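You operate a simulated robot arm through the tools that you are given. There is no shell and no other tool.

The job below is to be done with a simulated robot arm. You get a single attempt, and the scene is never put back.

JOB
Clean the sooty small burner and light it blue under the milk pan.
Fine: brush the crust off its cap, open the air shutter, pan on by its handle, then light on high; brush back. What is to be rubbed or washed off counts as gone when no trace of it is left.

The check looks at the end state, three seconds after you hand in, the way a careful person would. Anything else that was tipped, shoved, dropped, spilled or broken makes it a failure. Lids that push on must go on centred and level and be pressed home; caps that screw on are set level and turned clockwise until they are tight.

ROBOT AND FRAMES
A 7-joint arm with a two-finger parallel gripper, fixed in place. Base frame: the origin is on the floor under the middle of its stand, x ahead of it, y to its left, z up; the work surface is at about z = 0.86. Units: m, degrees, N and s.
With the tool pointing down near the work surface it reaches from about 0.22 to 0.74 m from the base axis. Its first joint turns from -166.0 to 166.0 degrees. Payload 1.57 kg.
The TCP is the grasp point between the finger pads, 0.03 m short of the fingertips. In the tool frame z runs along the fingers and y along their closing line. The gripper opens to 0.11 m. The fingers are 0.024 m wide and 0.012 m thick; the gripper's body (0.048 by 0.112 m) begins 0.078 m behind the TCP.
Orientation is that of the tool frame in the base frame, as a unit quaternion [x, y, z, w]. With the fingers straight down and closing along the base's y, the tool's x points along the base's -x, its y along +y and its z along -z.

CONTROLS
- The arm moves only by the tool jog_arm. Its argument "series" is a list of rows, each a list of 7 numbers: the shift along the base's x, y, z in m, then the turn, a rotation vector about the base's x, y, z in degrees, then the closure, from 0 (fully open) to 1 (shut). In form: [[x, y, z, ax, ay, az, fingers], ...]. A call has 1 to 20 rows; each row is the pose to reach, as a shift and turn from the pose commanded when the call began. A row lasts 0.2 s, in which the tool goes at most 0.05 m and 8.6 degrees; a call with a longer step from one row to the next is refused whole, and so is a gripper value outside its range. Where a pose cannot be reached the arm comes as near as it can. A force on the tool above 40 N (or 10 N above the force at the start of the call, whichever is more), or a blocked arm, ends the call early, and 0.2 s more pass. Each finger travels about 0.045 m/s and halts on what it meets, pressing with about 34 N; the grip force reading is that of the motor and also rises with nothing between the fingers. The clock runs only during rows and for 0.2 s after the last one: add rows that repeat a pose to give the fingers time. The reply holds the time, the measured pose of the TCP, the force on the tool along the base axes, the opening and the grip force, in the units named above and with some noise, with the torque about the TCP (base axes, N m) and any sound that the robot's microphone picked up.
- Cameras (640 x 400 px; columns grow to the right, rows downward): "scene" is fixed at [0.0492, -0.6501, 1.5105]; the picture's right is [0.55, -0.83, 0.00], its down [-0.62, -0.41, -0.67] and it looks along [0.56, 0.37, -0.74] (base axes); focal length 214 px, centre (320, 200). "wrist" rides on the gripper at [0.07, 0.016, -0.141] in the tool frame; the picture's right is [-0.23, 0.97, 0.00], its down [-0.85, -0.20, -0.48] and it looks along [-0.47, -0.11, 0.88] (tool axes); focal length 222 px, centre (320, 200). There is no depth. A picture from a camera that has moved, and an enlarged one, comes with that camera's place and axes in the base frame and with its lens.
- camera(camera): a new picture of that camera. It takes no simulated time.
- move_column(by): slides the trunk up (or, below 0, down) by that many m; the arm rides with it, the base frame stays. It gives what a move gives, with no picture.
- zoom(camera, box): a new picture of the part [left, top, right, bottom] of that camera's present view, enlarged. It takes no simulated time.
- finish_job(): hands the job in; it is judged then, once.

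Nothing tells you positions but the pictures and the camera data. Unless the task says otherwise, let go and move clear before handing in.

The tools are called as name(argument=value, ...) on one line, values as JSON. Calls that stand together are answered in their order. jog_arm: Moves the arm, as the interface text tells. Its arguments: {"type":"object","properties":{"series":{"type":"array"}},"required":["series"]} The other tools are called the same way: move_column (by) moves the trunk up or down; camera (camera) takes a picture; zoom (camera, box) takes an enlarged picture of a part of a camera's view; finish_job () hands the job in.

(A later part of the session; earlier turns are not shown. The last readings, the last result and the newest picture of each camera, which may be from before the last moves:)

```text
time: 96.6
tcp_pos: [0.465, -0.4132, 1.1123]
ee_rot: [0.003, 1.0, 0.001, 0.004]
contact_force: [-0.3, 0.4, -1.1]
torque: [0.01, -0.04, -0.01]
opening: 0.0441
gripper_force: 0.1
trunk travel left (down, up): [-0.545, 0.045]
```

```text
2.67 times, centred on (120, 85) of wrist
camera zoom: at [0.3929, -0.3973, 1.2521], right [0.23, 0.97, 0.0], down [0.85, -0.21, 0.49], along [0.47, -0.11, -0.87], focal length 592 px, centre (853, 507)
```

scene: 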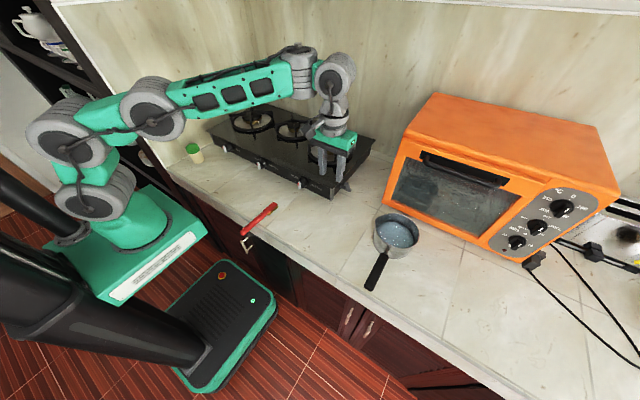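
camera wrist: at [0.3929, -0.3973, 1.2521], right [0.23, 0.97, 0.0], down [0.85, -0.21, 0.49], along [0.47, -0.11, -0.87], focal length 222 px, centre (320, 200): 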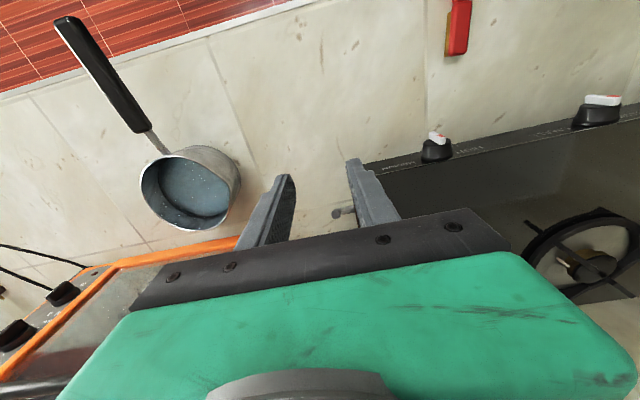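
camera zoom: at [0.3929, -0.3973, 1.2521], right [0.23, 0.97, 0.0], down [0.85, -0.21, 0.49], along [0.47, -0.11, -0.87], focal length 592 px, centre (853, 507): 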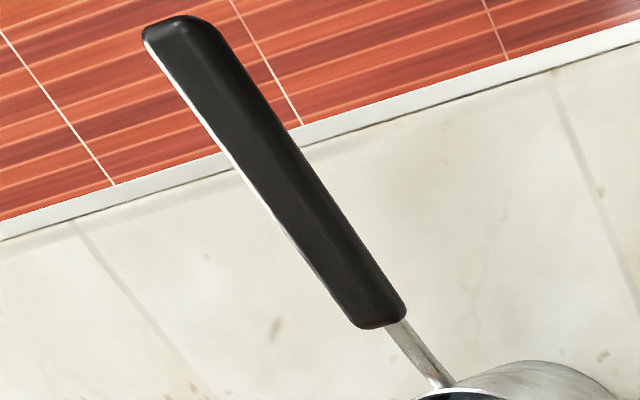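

The handle runs along x from about (0.283, -0.643, 0.957) to (0.40, -0.641, 0.946), and the pan rim is centred near (0.50, -0.64) with a 0.07 m radius. That's near the reach limit, so I'll raise the trunk and come in above the handle with the fingers straddling it.

move_column(by=0.035)

jog_arm(series=[[-0.014, -0.028, -0.025, 0, 0, 0, 0.5], [-0.028, -0.057, -0.05, 0, 0, 0, 0.45], [-0.042, -0.085, -0.075, 0, 0, 0, 0.42], [-0.056, -0.114, -0.095, 0, 0, 0, 0.42], [-0.07, -0.142, -0.115, 0, 0, 0, 0.42], [-0.085, -0.17, -0.13, 0, 0, 0, 0.42], [-0.1, -0.2, -0.14, 0, 0, 0, 0.42], [-0.113, -0.228, -0.145, 0, 0, 0, 0.42], [-0.113, -0.228, -0.145, 0, 0, 0, 0.42]])

camera(camera="wrist")

camera(camera="scene")

```text
time: 97.4
tcp_pos: [0.4654, -0.4133, 1.1472]
ee_rot: [0.003, 1.0, 0.0, 0.004]
contact_force: [0.6, 0.1, -0.3]
torque: [-0.01, 0.0, 0.0]
opening: 0.044
gripper_force: 0.0
trunk travel left (down, up): [-0.58, 0.01]
```

```text
time: 99.4
tcp_pos: [0.3408, -0.625, 0.9989]
ee_rot: [0.004, 1.0, 0.001, 0.005]
contact_force: [-0.7, 0.0, 0.6]
torque: [-0.03, -0.01, -0.02]
opening: 0.0636
gripper_force: 0.1
out of reach, approached as far as the arm can: row 8, 9
trunk travel left (down, up): [-0.58, 0.01]
```

```text
taken
camera wrist: at [0.2695, -0.6093, 1.1392], right [0.23, 0.97, 0.0], down [0.85, -0.21, 0.49], along [0.47, -0.11, -0.87], focal length 222 px, centre (320, 200)
```

wrist: 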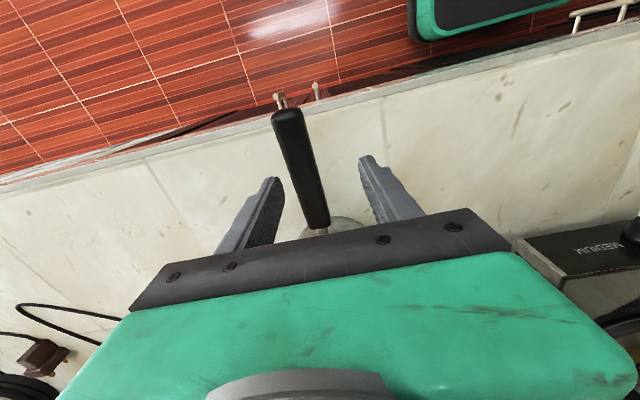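

```text
taken
```

scene: 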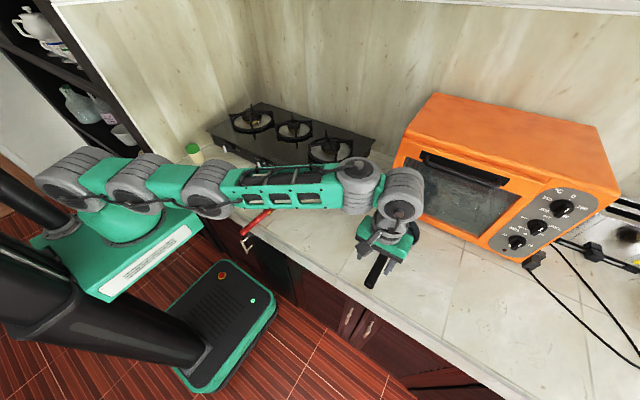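

The arm fell about 2 cm short of the target. I'll test whether it reaches further at a slightly lower height before picking the grip point.

jog_arm(series=[[-0.012, -0.005, 0.0, 0, 0, 0, 0.42], [-0.022, -0.012, 0.0, 0, 0, 0, 0.42], [-0.022, -0.017, 0.0, 0, 0, 0, 0.42], [-0.015, -0.017, -0.005, 0, 0, 0, 0.42], [-0.005, -0.017, -0.01, 0, 0, 0, 0.42], [-0.005, -0.017, -0.01, 0, 0, 0, 0.42]])

```text
time: 100.8
tcp_pos: [0.328, -0.6326, 0.9885]
ee_rot: [0.003, 1.0, 0.0, 0.004]
contact_force: [-0.8, -0.4, 0.7]
torque: [0.0, 0.01, 0.0]
opening: 0.0638
gripper_force: 0.1
out of reach, approached as far as the arm can: row 3, 4, 5, 6
trunk travel left (down, up): [-0.58, 0.01]
```

That is the reach limit, at x≈0.328 along the handle, and the fingers already straddle it. I'll come down with the trunk and check the alignment.

move_column(by=-0.042)

camera(camera="wrist")

zoom(camera="scene", box=[335, 200, 435, 300])

```text
time: 101.7
tcp_pos: [0.3273, -0.6306, 0.9468]
ee_rot: [0.003, 1.0, 0.0, 0.003]
contact_force: [-0.3, 0.1, 0.1]
torque: [-0.02, -0.01, 0.0]
opening: 0.0638
gripper_force: 0.0
trunk travel left (down, up): [-0.538, 0.052]
```

```text
taken
camera wrist: at [0.2562, -0.6149, 1.0872], right [0.23, 0.97, 0.0], down [0.85, -0.2, 0.48], along [0.47, -0.11, -0.87], focal length 222 px, centre (320, 200)
```

wrist: 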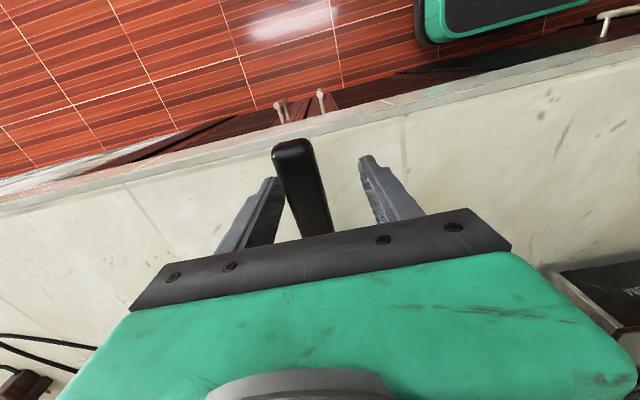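

```text
4.00 times, centred on (385, 250) of scene
camera zoom: at [0.0492, -0.6501, 1.5105], right [0.55, -0.83, 0.0], down [-0.62, -0.41, -0.67], along [0.56, 0.37, -0.74], focal length 858 px, centre (60, 0)
```

zoom: 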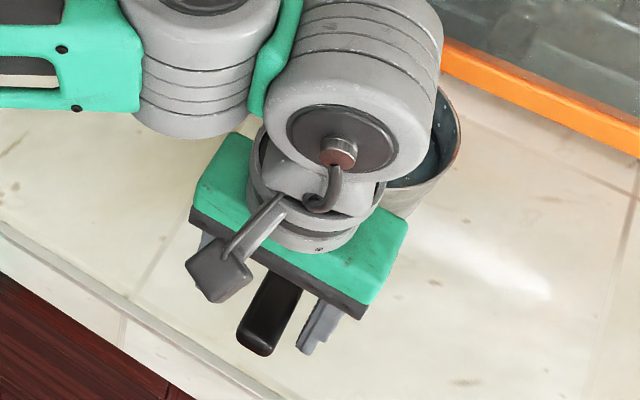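

The handle sits about 9 mm toward -y from the finger centre. I'll try to centre on it.

jog_arm(series=[[0, -0.004, 0, 0, 0, 0, 0.42], [0, -0.009, 0, 0, 0, 0, 0.42], [0, -0.009, 0, 0, 0, 0, 0.42]])

zoom(camera="wrist", box=[240, 120, 400, 240])

```text
time: 102.5
tcp_pos: [0.326, -0.6321, 0.9473]
ee_rot: [0.002, 1.0, 0.0, 0.003]
contact_force: [0.5, 0.6, 0.2]
torque: [-0.01, 0.03, 0.02]
opening: 0.0636
gripper_force: 0.0
out of reach, approached as far as the arm can: row 1, 2, 3
trunk travel left (down, up): [-0.538, 0.052]
```

```text
3.33 times, centred on (320, 180) of wrist
camera zoom: at [0.2551, -0.6158, 1.0868], right [0.23, 0.97, 0.0], down [0.85, -0.2, 0.48], along [0.47, -0.11, -0.87], focal length 740 px, centre (320, 267)
```

zoom: 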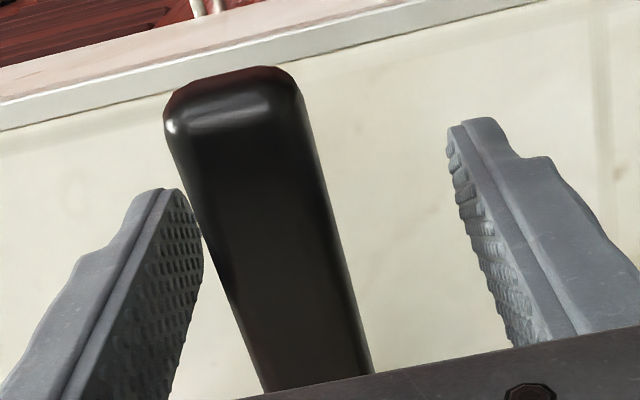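

The arm can't get closer sideways, but closing from here will just nudge the handle about 8 mm along the counter, which is fine. I'm closing on it.

jog_arm(series=[[0, 0, 0, 0, 0, 0, 0.6], [0, 0, 0, 0, 0, 0, 0.75], [0, 0, 0, 0, 0, 0, 0.85], [0, 0, 0, 0, 0, 0, 1], [0, 0, 0, 0, 0, 0, 1], [0, 0, 0, 0, 0, 0, 1]])

camera(camera="wrist")

camera(camera="scene")

```text
time: 103.8
tcp_pos: [0.3255, -0.6313, 0.947]
ee_rot: [0.004, 1.0, 0.0, 0.004]
contact_force: [0.7, -3.9, 1.0]
torque: [-0.04, 0.04, -0.51]
opening: 0.0264
gripper_force: 33.6
trunk travel left (down, up): [-0.538, 0.052]
```

```text
taken
camera wrist: at [0.2549, -0.6162, 1.0868], right [0.23, 0.97, 0.0], down [0.85, -0.21, 0.48], along [0.47, -0.11, -0.87], focal length 222 px, centre (320, 200)
```

wrist: 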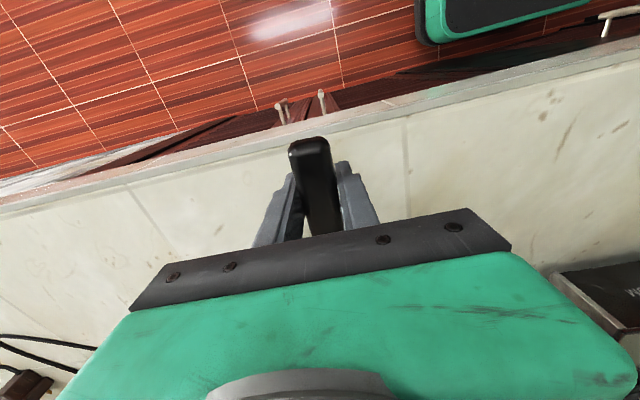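

```text
taken
```

scene: 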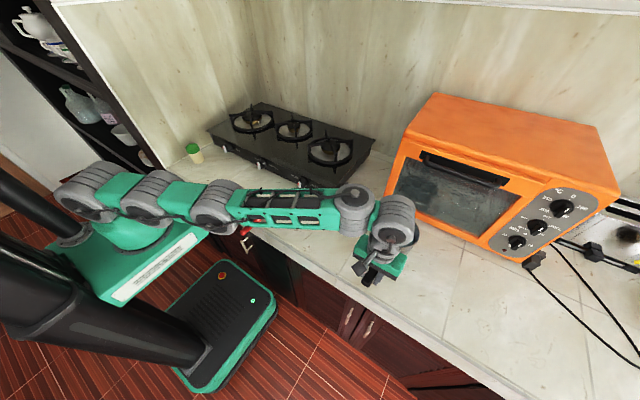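

The handle is gripped at 26 mm. I'll do a small test lift with the trunk and read the torque.

move_column(by=0.006)

zoom(camera="scene", box=[335, 200, 435, 300])

```text
time: 104.4
tcp_pos: [0.3264, -0.632, 0.9497]
ee_rot: [0.001, 1.0, 0.001, 0.003]
contact_force: [-0.5, 1.1, -0.2]
torque: [0.02, 1.05, 0.14]
opening: 0.0258
gripper_force: 34.0
trunk travel left (down, up): [-0.544, 0.046]
```

```text
4.00 times, centred on (385, 250) of scene
camera zoom: at [0.0492, -0.6501, 1.5105], right [0.55, -0.83, 0.0], down [-0.62, -0.41, -0.67], along [0.56, 0.37, -0.74], focal length 858 px, centre (60, 0)
```

zoom: 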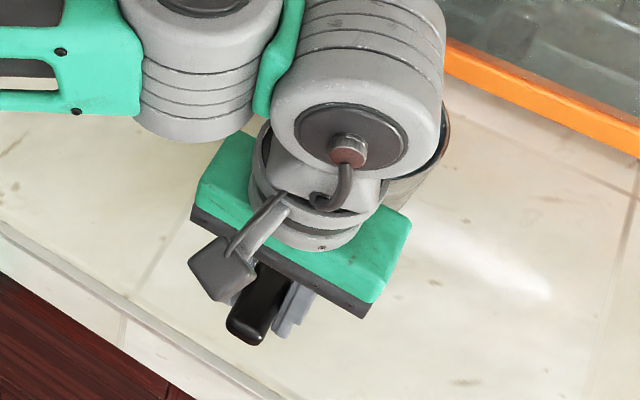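

The torque rose but the force hasn't yet, so the pan hasn't left the counter. I'll lift a bit more.

move_column(by=0.01)

camera(camera="wrist")

zoom(camera="scene", box=[335, 180, 435, 280])

```text
time: 105.0
tcp_pos: [0.3271, -0.6327, 0.963]
ee_rot: [0.003, 1.0, 0.001, 0.004]
contact_force: [0.1, 0.7, -4.3]
torque: [0.09, 0.45, 0.19]
opening: 0.0258
gripper_force: 34.1
trunk travel left (down, up): [-0.554, 0.036]
```

```text
taken
camera wrist: at [0.2554, -0.6161, 1.103], right [0.23, 0.97, 0.0], down [0.85, -0.2, 0.48], along [0.47, -0.11, -0.87], focal length 222 px, centre (320, 200)
```

wrist: 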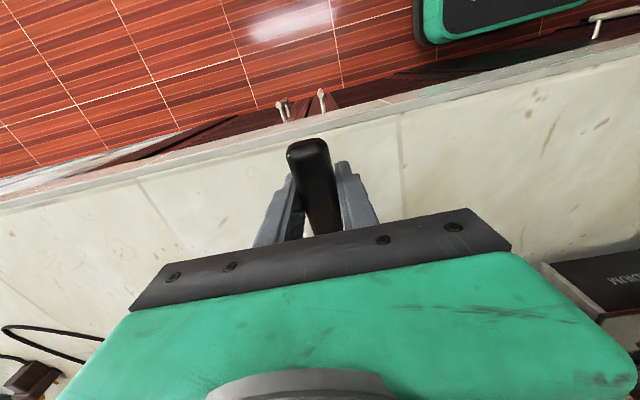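

```text
4.00 times, centred on (385, 230) of scene
camera zoom: at [0.0492, -0.6501, 1.5105], right [0.55, -0.83, 0.0], down [-0.62, -0.41, -0.67], along [0.56, 0.37, -0.74], focal length 858 px, centre (60, 80)
```

zoom: 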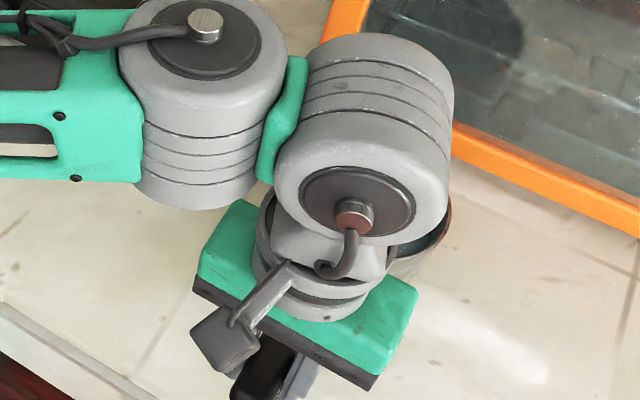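

The load is about 4.3 N with modest torque, and the handle hasn't rotated in the pads. I'll lift further.

move_column(by=0.03)

camera(camera="scene")

zoom(camera="wrist", box=[240, 100, 400, 240])

```text
time: 105.7
tcp_pos: [0.3263, -0.6312, 0.9938]
ee_rot: [0.002, 1.0, 0.0, 0.003]
contact_force: [-0.7, 1.6, -3.5]
torque: [0.09, 0.28, 0.14]
opening: 0.0256
gripper_force: 33.6
trunk travel left (down, up): [-0.584, 0.006]
```

```text
taken
```

scene: 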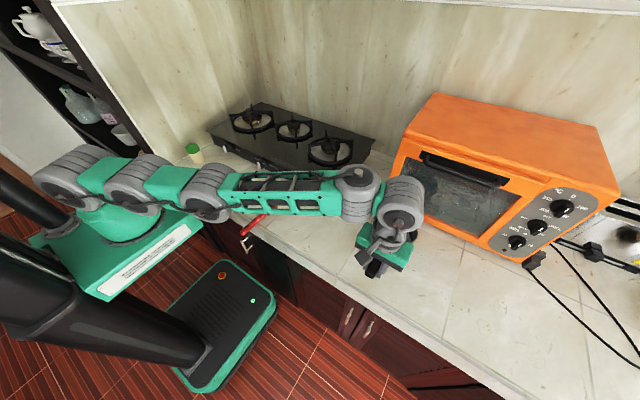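

```text
2.86 times, centred on (320, 170) of wrist
camera zoom: at [0.2551, -0.6161, 1.1334], right [0.23, 0.97, 0.0], down [0.85, -0.2, 0.48], along [0.47, -0.11, -0.87], focal length 635 px, centre (320, 286)
```

zoom: 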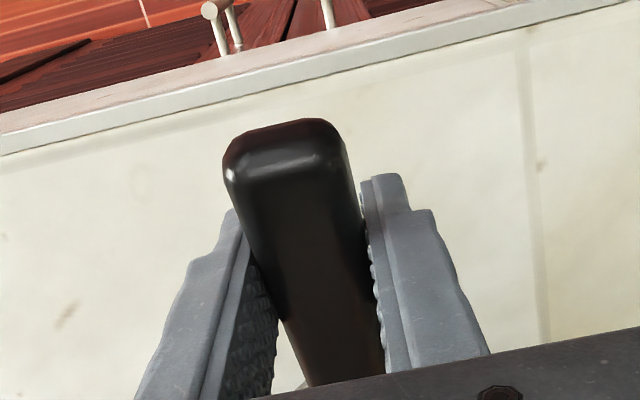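

The load stays around 3.5–4 N, but the hand hides the pan. I'll bring it sideways toward the robot so the scene camera can see whether it hangs level.

jog_arm(series=[[0, 0.02, 0.005, 0, 0, 0, 1], [0, 0.045, 0.01, 0, 0, 0, 1], [0, 0.07, 0.015, 0, 0, 0, 1], [0, 0.095, 0.02, 0, 0, 0, 1], [0, 0.12, 0.025, 0, 0, 0, 1], [0, 0.12, 0.025, 0, 0, 0, 1]])

camera(camera="scene")

zoom(camera="scene", box=[320, 160, 440, 280])

```text
time: 107.1
tcp_pos: [0.3448, -0.5484, 1.0262]
ee_rot: [0.002, 1.0, 0.003, 0.003]
contact_force: [0.6, 1.0, -6.6]
torque: [0.01, 0.9, 0.04]
opening: 0.0259
gripper_force: 34.2
out of reach, approached as far as the arm can: row 4, 5, 6
trunk travel left (down, up): [-0.584, 0.006]
```

```text
taken
```

scene: 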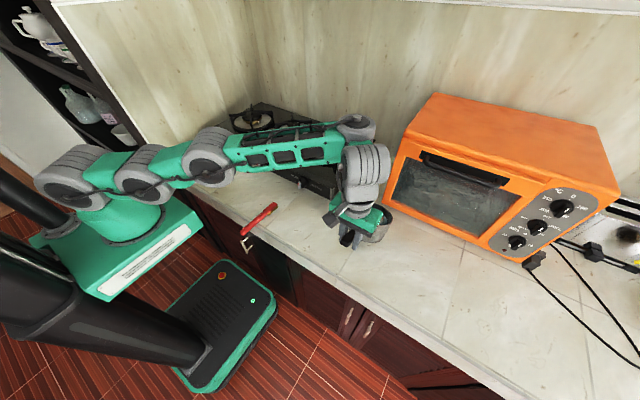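

```text
3.33 times, centred on (380, 220) of scene
camera zoom: at [0.0492, -0.6501, 1.5105], right [0.55, -0.83, 0.0], down [-0.62, -0.41, -0.67], along [0.56, 0.37, -0.74], focal length 715 px, centre (120, 133)
```

zoom: 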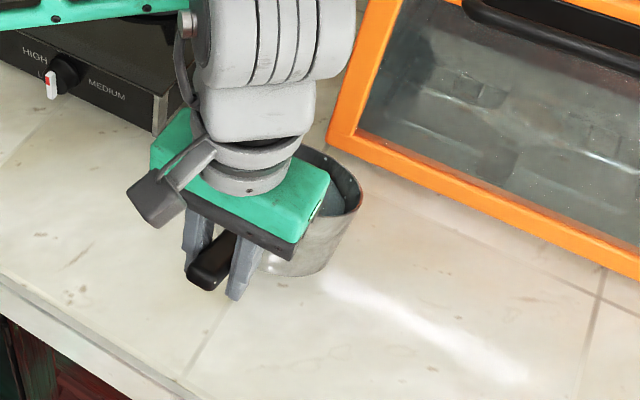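

The pan is fully airborne now at about 0.67 kg and seems to be holding. I'll check the handle in the pads and how level the pan is.

camera(camera="wrist")

zoom(camera="scene", box=[340, 185, 400, 250])

```text
taken
camera wrist: at [0.2744, -0.5322, 1.166], right [0.23, 0.97, 0.0], down [0.85, -0.21, 0.48], along [0.47, -0.11, -0.88], focal length 222 px, centre (320, 200)
```

wrist: 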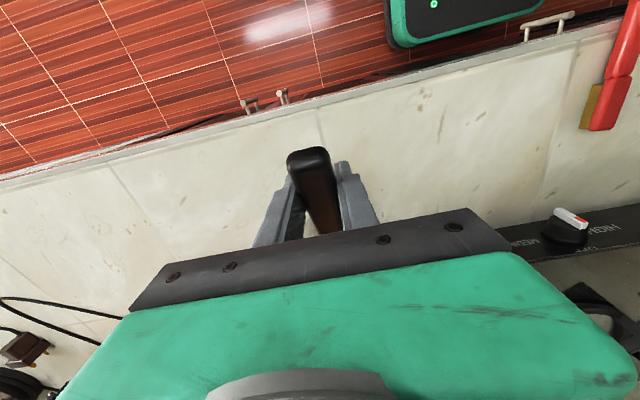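

```text
6.15 times, centred on (370, 218) of scene
camera zoom: at [0.0492, -0.6501, 1.5105], right [0.55, -0.83, 0.0], down [-0.62, -0.41, -0.67], along [0.56, 0.37, -0.74], focal length 1320 px, centre (12, 92)
```

zoom: 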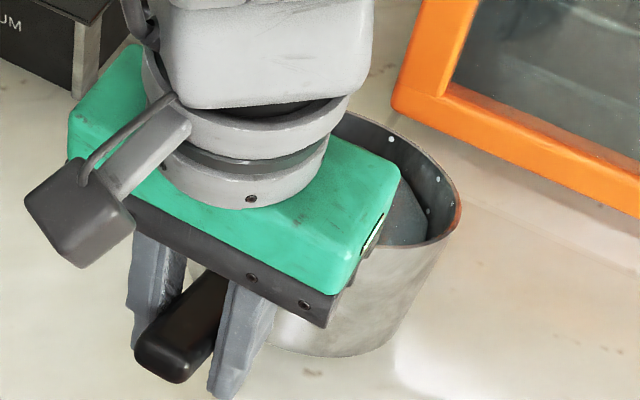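

The numbers suggest the pan may be drooping away from the hand. I'll look closer before going any further.

zoom(camera="scene", box=[335, 210, 375, 255])

zoom(camera="wrist", box=[260, 130, 380, 240])

```text
8.89 times, centred on (355, 232) of scene
camera zoom: at [0.0492, -0.6501, 1.5105], right [0.55, -0.83, 0.0], down [-0.62, -0.41, -0.67], along [0.56, 0.37, -0.74], focal length 1906 px, centre (9, -89)
```

zoom: 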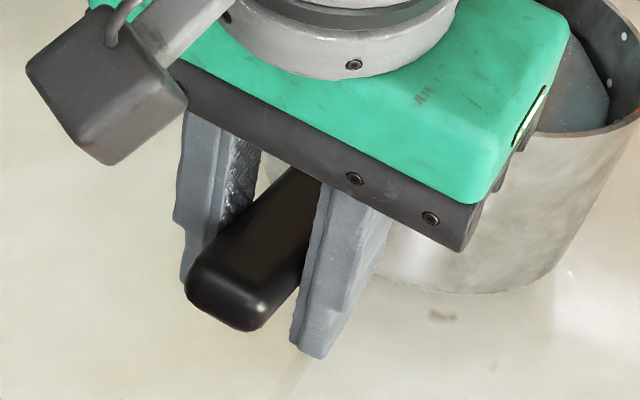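

```text
3.64 times, centred on (320, 185) of wrist
camera zoom: at [0.2744, -0.5322, 1.166], right [0.23, 0.97, 0.0], down [0.85, -0.21, 0.48], along [0.47, -0.11, -0.88], focal length 808 px, centre (320, 254)
```

zoom: 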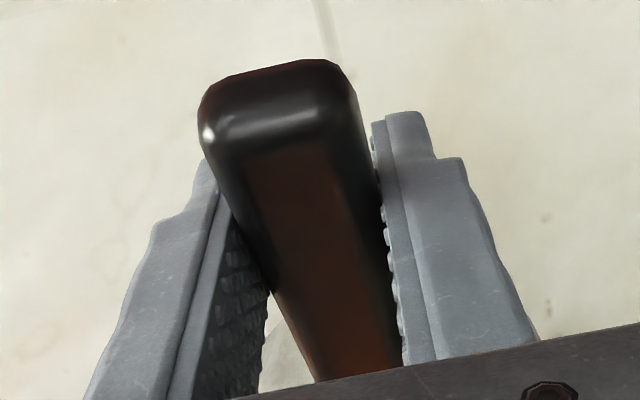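

The handle has rotated in the pads: the pan is drooping about 20° because I'm gripping too far from its body (about 0.7 kg at 0.15 m). I'll lower it back to the counter here, closer to the robot, then re-grip nearer the pan.

move_column(by=-0.03)

move_column(by=-0.03)

zoom(camera="scene", box=[330, 180, 410, 260])

```text
time: 107.9
tcp_pos: [0.3448, -0.5474, 0.9965]
ee_rot: [0.004, 1.0, 0.001, 0.002]
contact_force: [-1.5, -2.3, 2.1]
torque: [-0.27, -0.71, -0.44]
opening: 0.0258
gripper_force: 34.2
trunk travel left (down, up): [-0.554, 0.036]
```

```text
time: 108.6
tcp_pos: [0.3449, -0.5473, 0.9651]
ee_rot: [0.003, 1.0, 0.002, 0.004]
contact_force: [-2.4, -1.4, 0.1]
torque: [-0.07, -0.27, -0.11]
opening: 0.0257
gripper_force: 34.1
trunk travel left (down, up): [-0.524, 0.066]
```

```text
5.00 times, centred on (370, 220) of scene
camera zoom: at [0.0492, -0.6501, 1.5105], right [0.55, -0.83, 0.0], down [-0.62, -0.41, -0.67], along [0.56, 0.37, -0.74], focal length 1072 px, centre (70, 100)
```

zoom: 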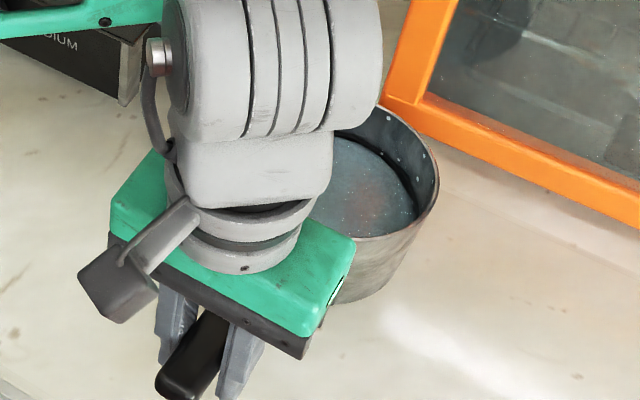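

The pan is levelling out as it comes down. I'll lower the last bit.

move_column(by=-0.012)

move_column(by=-0.005)

zoom(camera="scene", box=[330, 180, 410, 260])

camera(camera="wrist")

```text
time: 109.2
tcp_pos: [0.3447, -0.546, 0.9531]
ee_rot: [0.003, 1.0, 0.002, 0.003]
contact_force: [-1.4, -0.3, -0.3]
torque: [-0.14, -0.42, -0.25]
opening: 0.026
gripper_force: 33.6
trunk travel left (down, up): [-0.512, 0.078]
```

```text
time: 109.8
tcp_pos: [0.344, -0.5469, 0.9488]
ee_rot: [0.002, 1.0, 0.0, 0.004]
contact_force: [-3.7, 0.0, 3.2]
torque: [-0.21, -0.85, -0.04]
opening: 0.0258
gripper_force: 34.1
trunk travel left (down, up): [-0.507, 0.083]
```

```text
5.00 times, centred on (370, 220) of scene
camera zoom: at [0.0492, -0.6501, 1.5105], right [0.55, -0.83, 0.0], down [-0.62, -0.41, -0.67], along [0.56, 0.37, -0.74], focal length 1072 px, centre (70, 100)
```

zoom: 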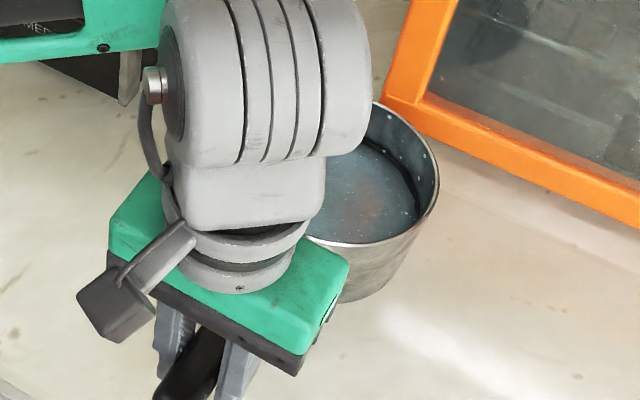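

```text
taken
camera wrist: at [0.2733, -0.5318, 1.0896], right [0.23, 0.97, 0.0], down [0.85, -0.21, 0.48], along [0.47, -0.11, -0.88], focal length 222 px, centre (320, 200)
```

wrist: 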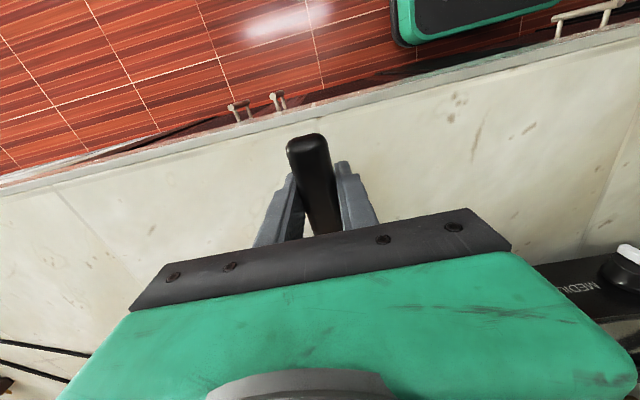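

The pan is back down and level at (0.52, -0.55). I'll open, rise above the handle and move toward the pan body.

jog_arm(series=[[0, 0, 0, 0, 0, 0, 0.75], [0, 0, 0, 0, 0, 0, 0.65], [0, 0, 0, 0, 0, 0, 0.55], [0, 0, 0, 0, 0, 0, 0.5], [0, 0, 0, 0, 0, 0, 0.5]])

move_column(by=0.055)

jog_arm(series=[[0.012, 0, 0, 0, 0, 0, 0.5], [0.025, 0, 0, 0, 0, 0, 0.5], [0.037, 0, 0, 0, 0, 0, 0.5], [0.047, 0, 0, 0, 0, 0, 0.5], [0.047, 0, 0, 0, 0, 0, 0.5]])

camera(camera="wrist")

zoom(camera="scene", box=[320, 160, 420, 260])

```text
time: 111.0
tcp_pos: [0.3446, -0.5475, 0.949]
ee_rot: [0.002, 1.0, 0.001, 0.002]
contact_force: [0.1, 0.1, 0.6]
torque: [0.0, -0.01, 0.0]
opening: 0.055
gripper_force: 0.1
trunk travel left (down, up): [-0.507, 0.083]
```

```text
time: 111.9
tcp_pos: [0.3446, -0.547, 1.0035]
ee_rot: [0.003, 1.0, 0.001, 0.003]
contact_force: [-0.4, -0.1, -0.1]
torque: [-0.01, -0.02, 0.0]
opening: 0.0551
gripper_force: 0.1
trunk travel left (down, up): [-0.562, 0.028]
```

```text
time: 113.1
tcp_pos: [0.3921, -0.547, 1.0022]
ee_rot: [0.003, 1.0, 0.0, 0.003]
contact_force: [0.4, 0.0, 0.0]
torque: [0.0, 0.01, 0.0]
opening: 0.0552
gripper_force: 0.1
trunk travel left (down, up): [-0.562, 0.028]
```

```text
taken
camera wrist: at [0.321, -0.532, 1.1441], right [0.23, 0.97, 0.0], down [0.85, -0.21, 0.48], along [0.47, -0.11, -0.88], focal length 222 px, centre (320, 200)
```

wrist: 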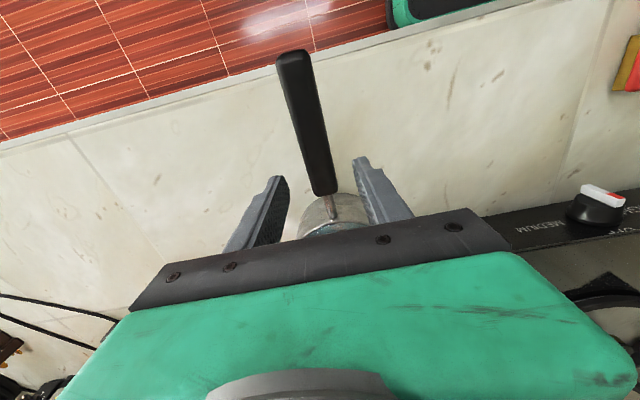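

```text
4.00 times, centred on (370, 210) of scene
camera zoom: at [0.0492, -0.6501, 1.5105], right [0.55, -0.83, 0.0], down [-0.62, -0.41, -0.67], along [0.56, 0.37, -0.74], focal length 858 px, centre (120, 160)
```

zoom: 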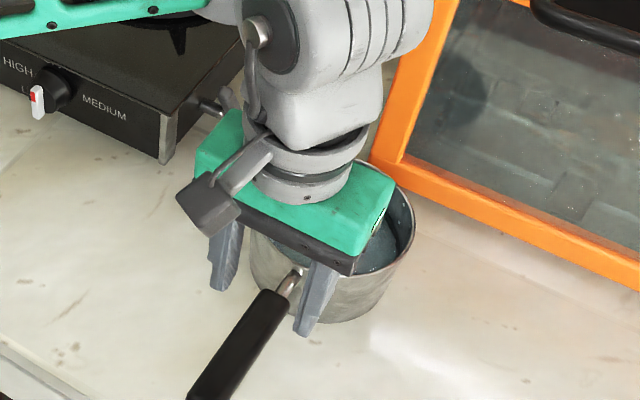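

The handle spans x=0.303–0.421 at y≈-0.5495, parallel to x. I'll grip at x≈0.405, right at its inner end.

jog_arm(series=[[0.007, -0.001, 0, 0, 0, 0, 0.5], [0.013, -0.0025, 0, 0, 0, 0, 0.5], [0.013, -0.0025, 0, 0, 0, 0, 0.5]])

move_column(by=-0.061)

camera(camera="wrist")

zoom(camera="scene", box=[330, 180, 410, 260])

```text
time: 113.9
tcp_pos: [0.4049, -0.5489, 1.0039]
ee_rot: [0.003, 1.0, 0.001, 0.003]
contact_force: [-0.3, 0.0, 0.6]
torque: [0.0, 0.0, 0.0]
opening: 0.055
gripper_force: 0.1
trunk travel left (down, up): [-0.562, 0.028]
```

```text
time: 114.9
tcp_pos: [0.4055, -0.5493, 0.9431]
ee_rot: [0.003, 1.0, 0.001, 0.002]
contact_force: [0.4, -0.8, -0.4]
torque: [-0.01, 0.02, 0.01]
opening: 0.055
gripper_force: 0.0
trunk travel left (down, up): [-0.501, 0.089]
```

```text
taken
camera wrist: at [0.3337, -0.5343, 1.0838], right [0.23, 0.97, 0.0], down [0.85, -0.21, 0.48], along [0.47, -0.11, -0.88], focal length 222 px, centre (320, 200)
```

wrist: 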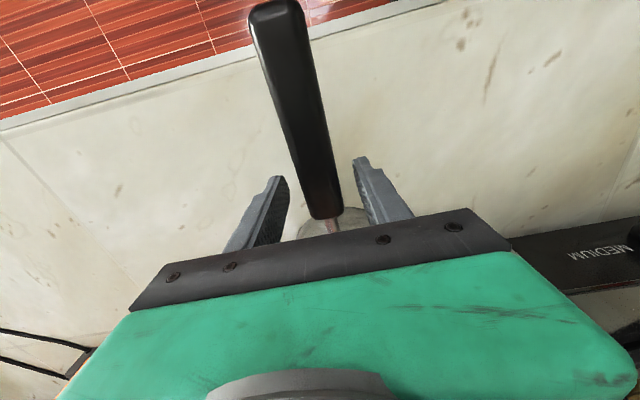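

```text
5.00 times, centred on (370, 220) of scene
camera zoom: at [0.0492, -0.6501, 1.5105], right [0.55, -0.83, 0.0], down [-0.62, -0.41, -0.67], along [0.56, 0.37, -0.74], focal length 1072 px, centre (70, 100)
```

zoom: 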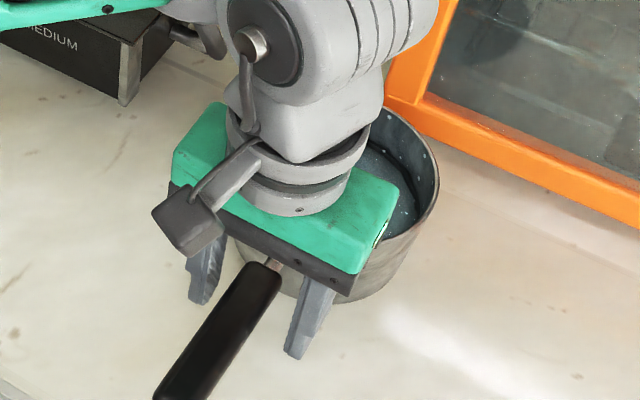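

The pads are right beside the handle's inner end. I'm closing and test-lifting.

jog_arm(series=[[0, 0, 0, 0, 0, 0, 0.65], [0, 0, 0, 0, 0, 0, 0.75], [0, 0, 0, 0, 0, 0, 1], [0, 0, 0, 0, 0, 0, 1], [0, 0, 0, 0, 0, 0, 1], [0, 0, 0, 0, 0, 0, 1]])

move_column(by=0.01)

move_column(by=0.02)

camera(camera="wrist")

zoom(camera="scene", box=[330, 180, 410, 260])

```text
time: 116.3
tcp_pos: [0.4056, -0.5491, 0.9435]
ee_rot: [0.003, 1.0, 0.001, 0.003]
contact_force: [-0.8, 2.6, -0.4]
torque: [-0.01, -0.17, 0.42]
opening: 0.0259
gripper_force: 34.6
trunk travel left (down, up): [-0.501, 0.089]
```

```text
time: 116.9
tcp_pos: [0.4047, -0.5512, 0.9504]
ee_rot: [0.003, 1.0, 0.003, 0.001]
contact_force: [-1.0, 0.0, -8.2]
torque: [-0.02, 0.89, -0.01]
opening: 0.0255
gripper_force: 34.2
trunk travel left (down, up): [-0.511, 0.079]
```

```text
time: 117.6
tcp_pos: [0.4046, -0.5498, 0.9732]
ee_rot: [0.001, 1.0, 0.002, 0.003]
contact_force: [0.2, -0.2, -9.0]
torque: [0.01, 0.88, 0.04]
opening: 0.0259
gripper_force: 33.6
trunk travel left (down, up): [-0.531, 0.059]
```

```text
taken
camera wrist: at [0.3342, -0.5349, 1.1129], right [0.23, 0.97, 0.0], down [0.85, -0.21, 0.48], along [0.47, -0.11, -0.88], focal length 222 px, centre (320, 200)
```

wrist: 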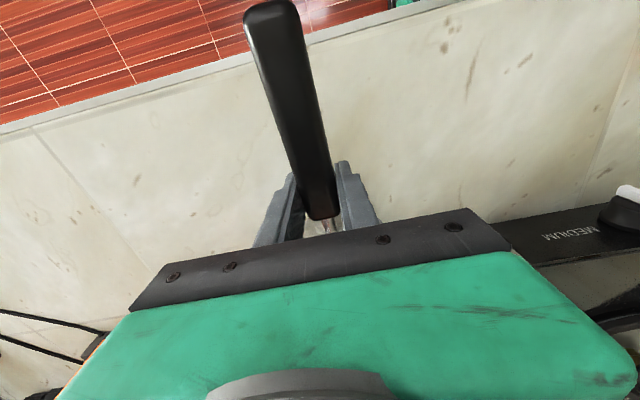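

```text
5.00 times, centred on (370, 220) of scene
camera zoom: at [0.0492, -0.6501, 1.5105], right [0.55, -0.83, 0.0], down [-0.62, -0.41, -0.67], along [0.56, 0.37, -0.74], focal length 1072 px, centre (70, 100)
```

zoom: 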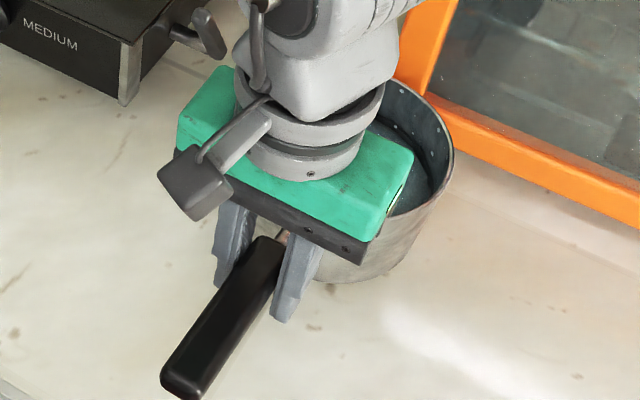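

The pan is fully lifted: 9 N with 0.88 Nm at the grip, and it's holding steady. I'll move slowly, raising it first with the trunk and then swinging it toward the burner while gaining height.

move_column(by=0.055)

jog_arm(series=[[0, 0.007, 0.008, 0, 0, 0, 1], [0, 0.016, 0.018, 0, 0, 0, 1], [0, 0.026, 0.03, 0, 0, 0, 1], [0, 0.038, 0.044, 0, 0, 0, 1], [0, 0.052, 0.058, 0, 0, 0, 1], [0.003, 0.068, 0.072, 0, 0, 0, 1], [0.006, 0.085, 0.085, 0, 0, 0, 1], [0.01, 0.103, 0.094, 0, 0, 0, 1], [0.015, 0.122, 0.1, 0, 0, 0, 1], [0.02, 0.14, 0.102, 0, 0, 0, 1], [0.025, 0.155, 0.102, 0, 0, 0, 1], [0.027, 0.162, 0.102, 0, 0, 0, 1]])

camera(camera="scene")

camera(camera="wrist")

```text
time: 118.5
tcp_pos: [0.4052, -0.5507, 1.0279]
ee_rot: [0.002, 1.0, 0.001, 0.002]
contact_force: [0.5, 0.2, -8.3]
torque: [0.04, 0.86, -0.02]
opening: 0.0258
gripper_force: 33.9
trunk travel left (down, up): [-0.586, 0.004]
```

```text
time: 121.2
tcp_pos: [0.4332, -0.3878, 1.1299]
ee_rot: [0.003, 1.0, 0.002, 0.002]
contact_force: [-0.4, 0.5, -7.9]
torque: [0.03, 0.85, 0.01]
opening: 0.0257
gripper_force: 34.0
trunk travel left (down, up): [-0.586, 0.004]
```

```text
taken
```

scene: 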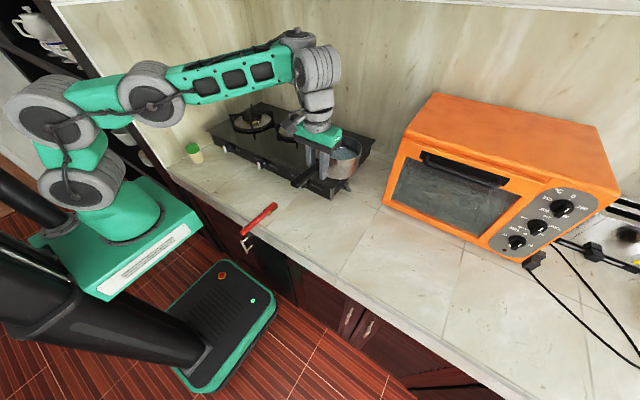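

```text
taken
camera wrist: at [0.3611, -0.3721, 1.2699], right [0.23, 0.97, 0.0], down [0.85, -0.21, 0.48], along [0.47, -0.11, -0.88], focal length 222 px, centre (320, 200)
```

wrist: 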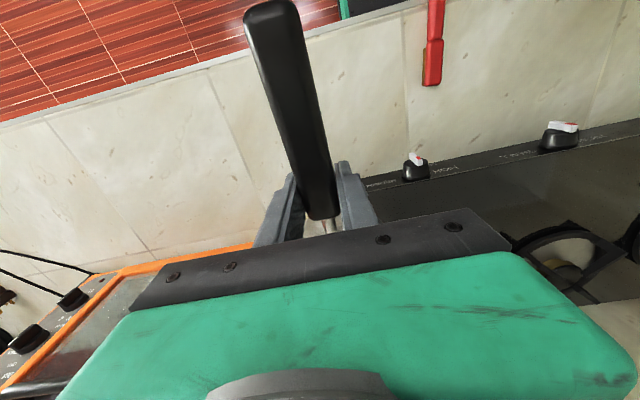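

The pan is holding at height. I'll check how level it is before crossing the hob.

zoom(camera="scene", box=[275, 110, 375, 210])

```text
4.00 times, centred on (325, 160) of scene
camera zoom: at [0.0492, -0.6501, 1.5105], right [0.55, -0.83, 0.0], down [-0.62, -0.41, -0.67], along [0.56, 0.37, -0.74], focal length 858 px, centre (300, 360)
```

zoom: 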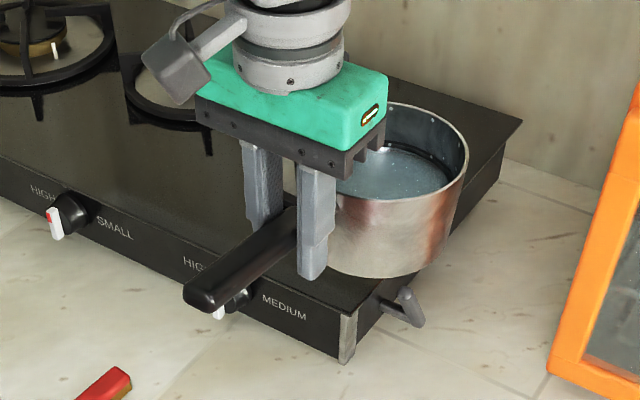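

The pan looks level. I'll carry it slowly across the hob toward the small burner at the same height.

jog_arm(series=[[0.005, 0.012, 0, 0, 0, 0, 1], [0.015, 0.03, 0, 0, 0, 0, 1], [0.028, 0.052, 0, 0, 0, 0, 1], [0.042, 0.076, 0, 0, 0, 0, 1], [0.057, 0.1, 0, 0, 0, 0, 1], [0.072, 0.125, 0, 0, 0, 0, 1], [0.087, 0.15, 0, 0, 0, 0, 1], [0.102, 0.175, 0, 0, 0, 0, 1], [0.118, 0.2, 0, 0, 0, 0, 1], [0.134, 0.225, 0, 0, 0, 0, 1], [0.15, 0.25, 0, 0, 0, 0, 1], [0.165, 0.275, 0, 0, 0, 0, 1], [0.178, 0.3, 0, 0, 0, 0, 1], [0.19, 0.322, 0, 0, 0, 0, 1], [0.2, 0.34, 0, 0, 0, 0, 1], [0.207, 0.354, 0, 0, 0, 0, 1], [0.21, 0.362, 0, 0, 0, 0, 1], [0.21, 0.362, 0, 0, 0, 0, 1]])

camera(camera="scene")

zoom(camera="scene", box=[250, 80, 340, 160])

```text
time: 125.0
tcp_pos: [0.6431, -0.0266, 1.1292]
ee_rot: [0.003, 1.0, 0.001, 0.0]
contact_force: [0.0, 0.8, -8.1]
torque: [0.01, 0.85, 0.01]
opening: 0.0259
gripper_force: 33.7
trunk travel left (down, up): [-0.586, 0.004]
```

```text
taken
```

scene: 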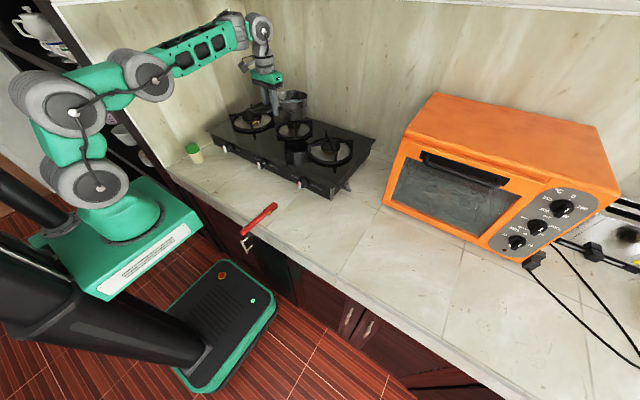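

```text
5.00 times, centred on (295, 120) of scene
camera zoom: at [0.0492, -0.6501, 1.5105], right [0.55, -0.83, 0.0], down [-0.62, -0.41, -0.67], along [0.56, 0.37, -0.74], focal length 1072 px, centre (445, 600)
```

zoom: 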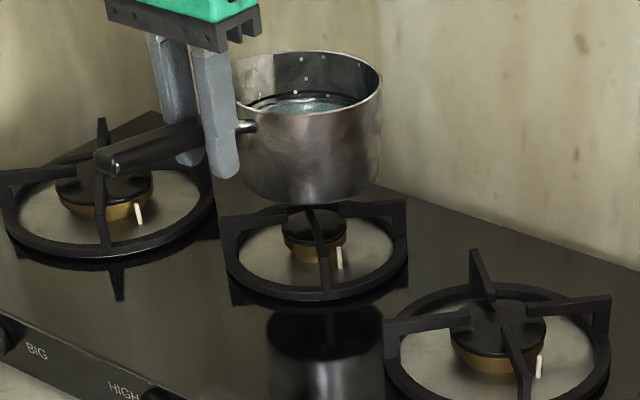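

The pan is above the small burner and centred to within about 5 mm. I'll nudge it +5 mm in y and then lower with the trunk.

jog_arm(series=[[0, 0.0025, 0, 0, 0, 0, 1], [0, 0.005, 0, 0, 0, 0, 1], [0, 0.005, 0, 0, 0, 0, 1]])

move_column(by=-0.022)

zoom(camera="scene", box=[250, 80, 340, 160])

```text
time: 125.8
tcp_pos: [0.6431, -0.0206, 1.1307]
ee_rot: [0.003, 1.0, 0.0, 0.003]
contact_force: [0.7, 0.8, -7.6]
torque: [-0.04, 0.84, -0.02]
opening: 0.0256
gripper_force: 33.8
trunk travel left (down, up): [-0.586, 0.004]
```

```text
time: 126.4
tcp_pos: [0.6426, -0.0224, 1.1082]
ee_rot: [0.002, 1.0, 0.001, 0.002]
contact_force: [-0.1, -0.2, -8.5]
torque: [-0.04, 0.84, -0.01]
opening: 0.0259
gripper_force: 34.0
trunk travel left (down, up): [-0.564, 0.026]
```

```text
5.00 times, centred on (295, 120) of scene
camera zoom: at [0.0492, -0.6501, 1.5105], right [0.55, -0.83, 0.0], down [-0.62, -0.41, -0.67], along [0.56, 0.37, -0.74], focal length 1072 px, centre (445, 600)
```

zoom: 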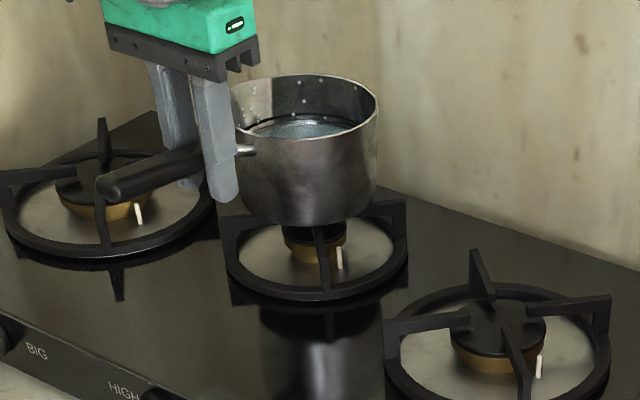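

The pan is just above the grate and centred within a few millimetres. I'll lower in small steps until the weight transfers.

move_column(by=-0.008)

move_column(by=-0.004)

move_column(by=-0.003)

zoom(camera="scene", box=[250, 80, 340, 160])

```text
time: 127.0
tcp_pos: [0.6428, -0.0213, 1.0996]
ee_rot: [0.002, 1.0, 0.001, 0.003]
contact_force: [-1.1, -0.7, -8.2]
torque: [0.01, 0.86, -0.02]
opening: 0.0258
gripper_force: 34.0
trunk travel left (down, up): [-0.556, 0.034]
```

```text
time: 127.5
tcp_pos: [0.643, -0.0216, 1.0958]
ee_rot: [0.003, 1.0, 0.001, 0.003]
contact_force: [0.6, 0.2, -5.3]
torque: [-0.08, 0.4, 0.03]
opening: 0.0255
gripper_force: 34.1
trunk travel left (down, up): [-0.552, 0.038]
```

```text
time: 128.1
tcp_pos: [0.6425, -0.0205, 1.0958]
ee_rot: [0.003, 1.0, 0.002, 0.005]
contact_force: [-2.0, 0.9, 3.0]
torque: [-0.06, -1.02, 0.03]
opening: 0.0259
gripper_force: 33.9
trunk travel left (down, up): [-0.549, 0.041]
```

```text
5.00 times, centred on (295, 120) of scene
camera zoom: at [0.0492, -0.6501, 1.5105], right [0.55, -0.83, 0.0], down [-0.62, -0.41, -0.67], along [0.56, 0.37, -0.74], focal length 1072 px, centre (445, 600)
```

zoom: 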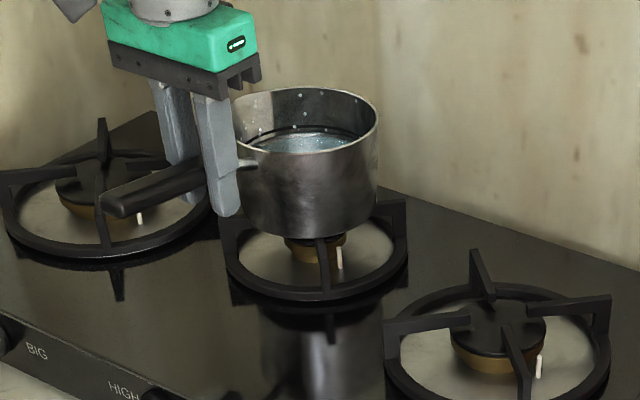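

Contact came right at the predicted height, and the pan now rests on the grate. I'll settle it another millimetre or two and then release the handle.

move_column(by=-0.002)

jog_arm(series=[[0, 0, 0, 0, 0, 0, 0.77], [0, 0, 0, 0, 0, 0, 0.72], [0, 0, 0, 0, 0, 0, 0.65], [0, 0, 0, 0, 0, 0, 0.55], [0, 0, 0, 0, 0, 0, 0.5], [0, 0, 0, 0, 0, 0, 0.5]])

zoom(camera="scene", box=[250, 80, 340, 160])

camera(camera="wrist")

```text
time: 128.6
tcp_pos: [0.6421, -0.0194, 1.0939]
ee_rot: [0.003, 1.0, 0.001, 0.005]
contact_force: [-2.1, 0.9, 14.9]
torque: [-0.22, -0.92, 0.03]
opening: 0.026
gripper_force: 34.1
trunk travel left (down, up): [-0.547, 0.043]
```

```text
time: 130.0
tcp_pos: [0.6418, -0.021, 1.091]
ee_rot: [0.003, 1.0, 0.0, 0.003]
contact_force: [0.4, 0.2, 0.3]
torque: [-0.05, -0.01, -0.01]
opening: 0.055
gripper_force: 0.0
trunk travel left (down, up): [-0.547, 0.043]
```

```text
5.00 times, centred on (295, 120) of scene
camera zoom: at [0.0492, -0.6501, 1.5105], right [0.55, -0.83, 0.0], down [-0.62, -0.41, -0.67], along [0.56, 0.37, -0.74], focal length 1072 px, centre (445, 600)
```

zoom: 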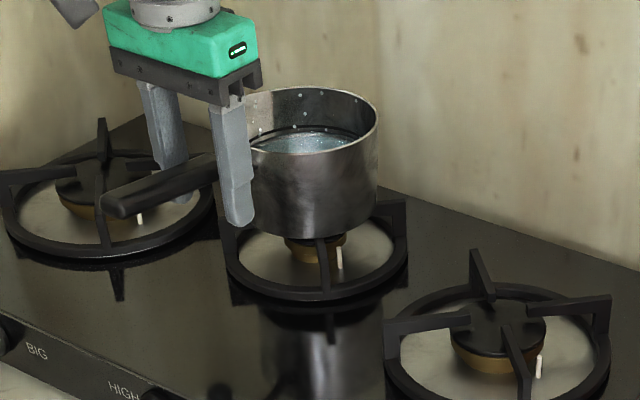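

```text
taken
camera wrist: at [0.5712, -0.0055, 1.2319], right [0.23, 0.97, 0.0], down [0.85, -0.21, 0.48], along [0.47, -0.11, -0.88], focal length 222 px, centre (320, 200)
```

wrist: 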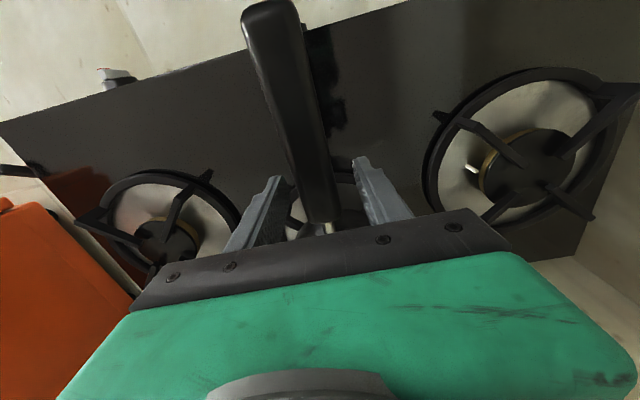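

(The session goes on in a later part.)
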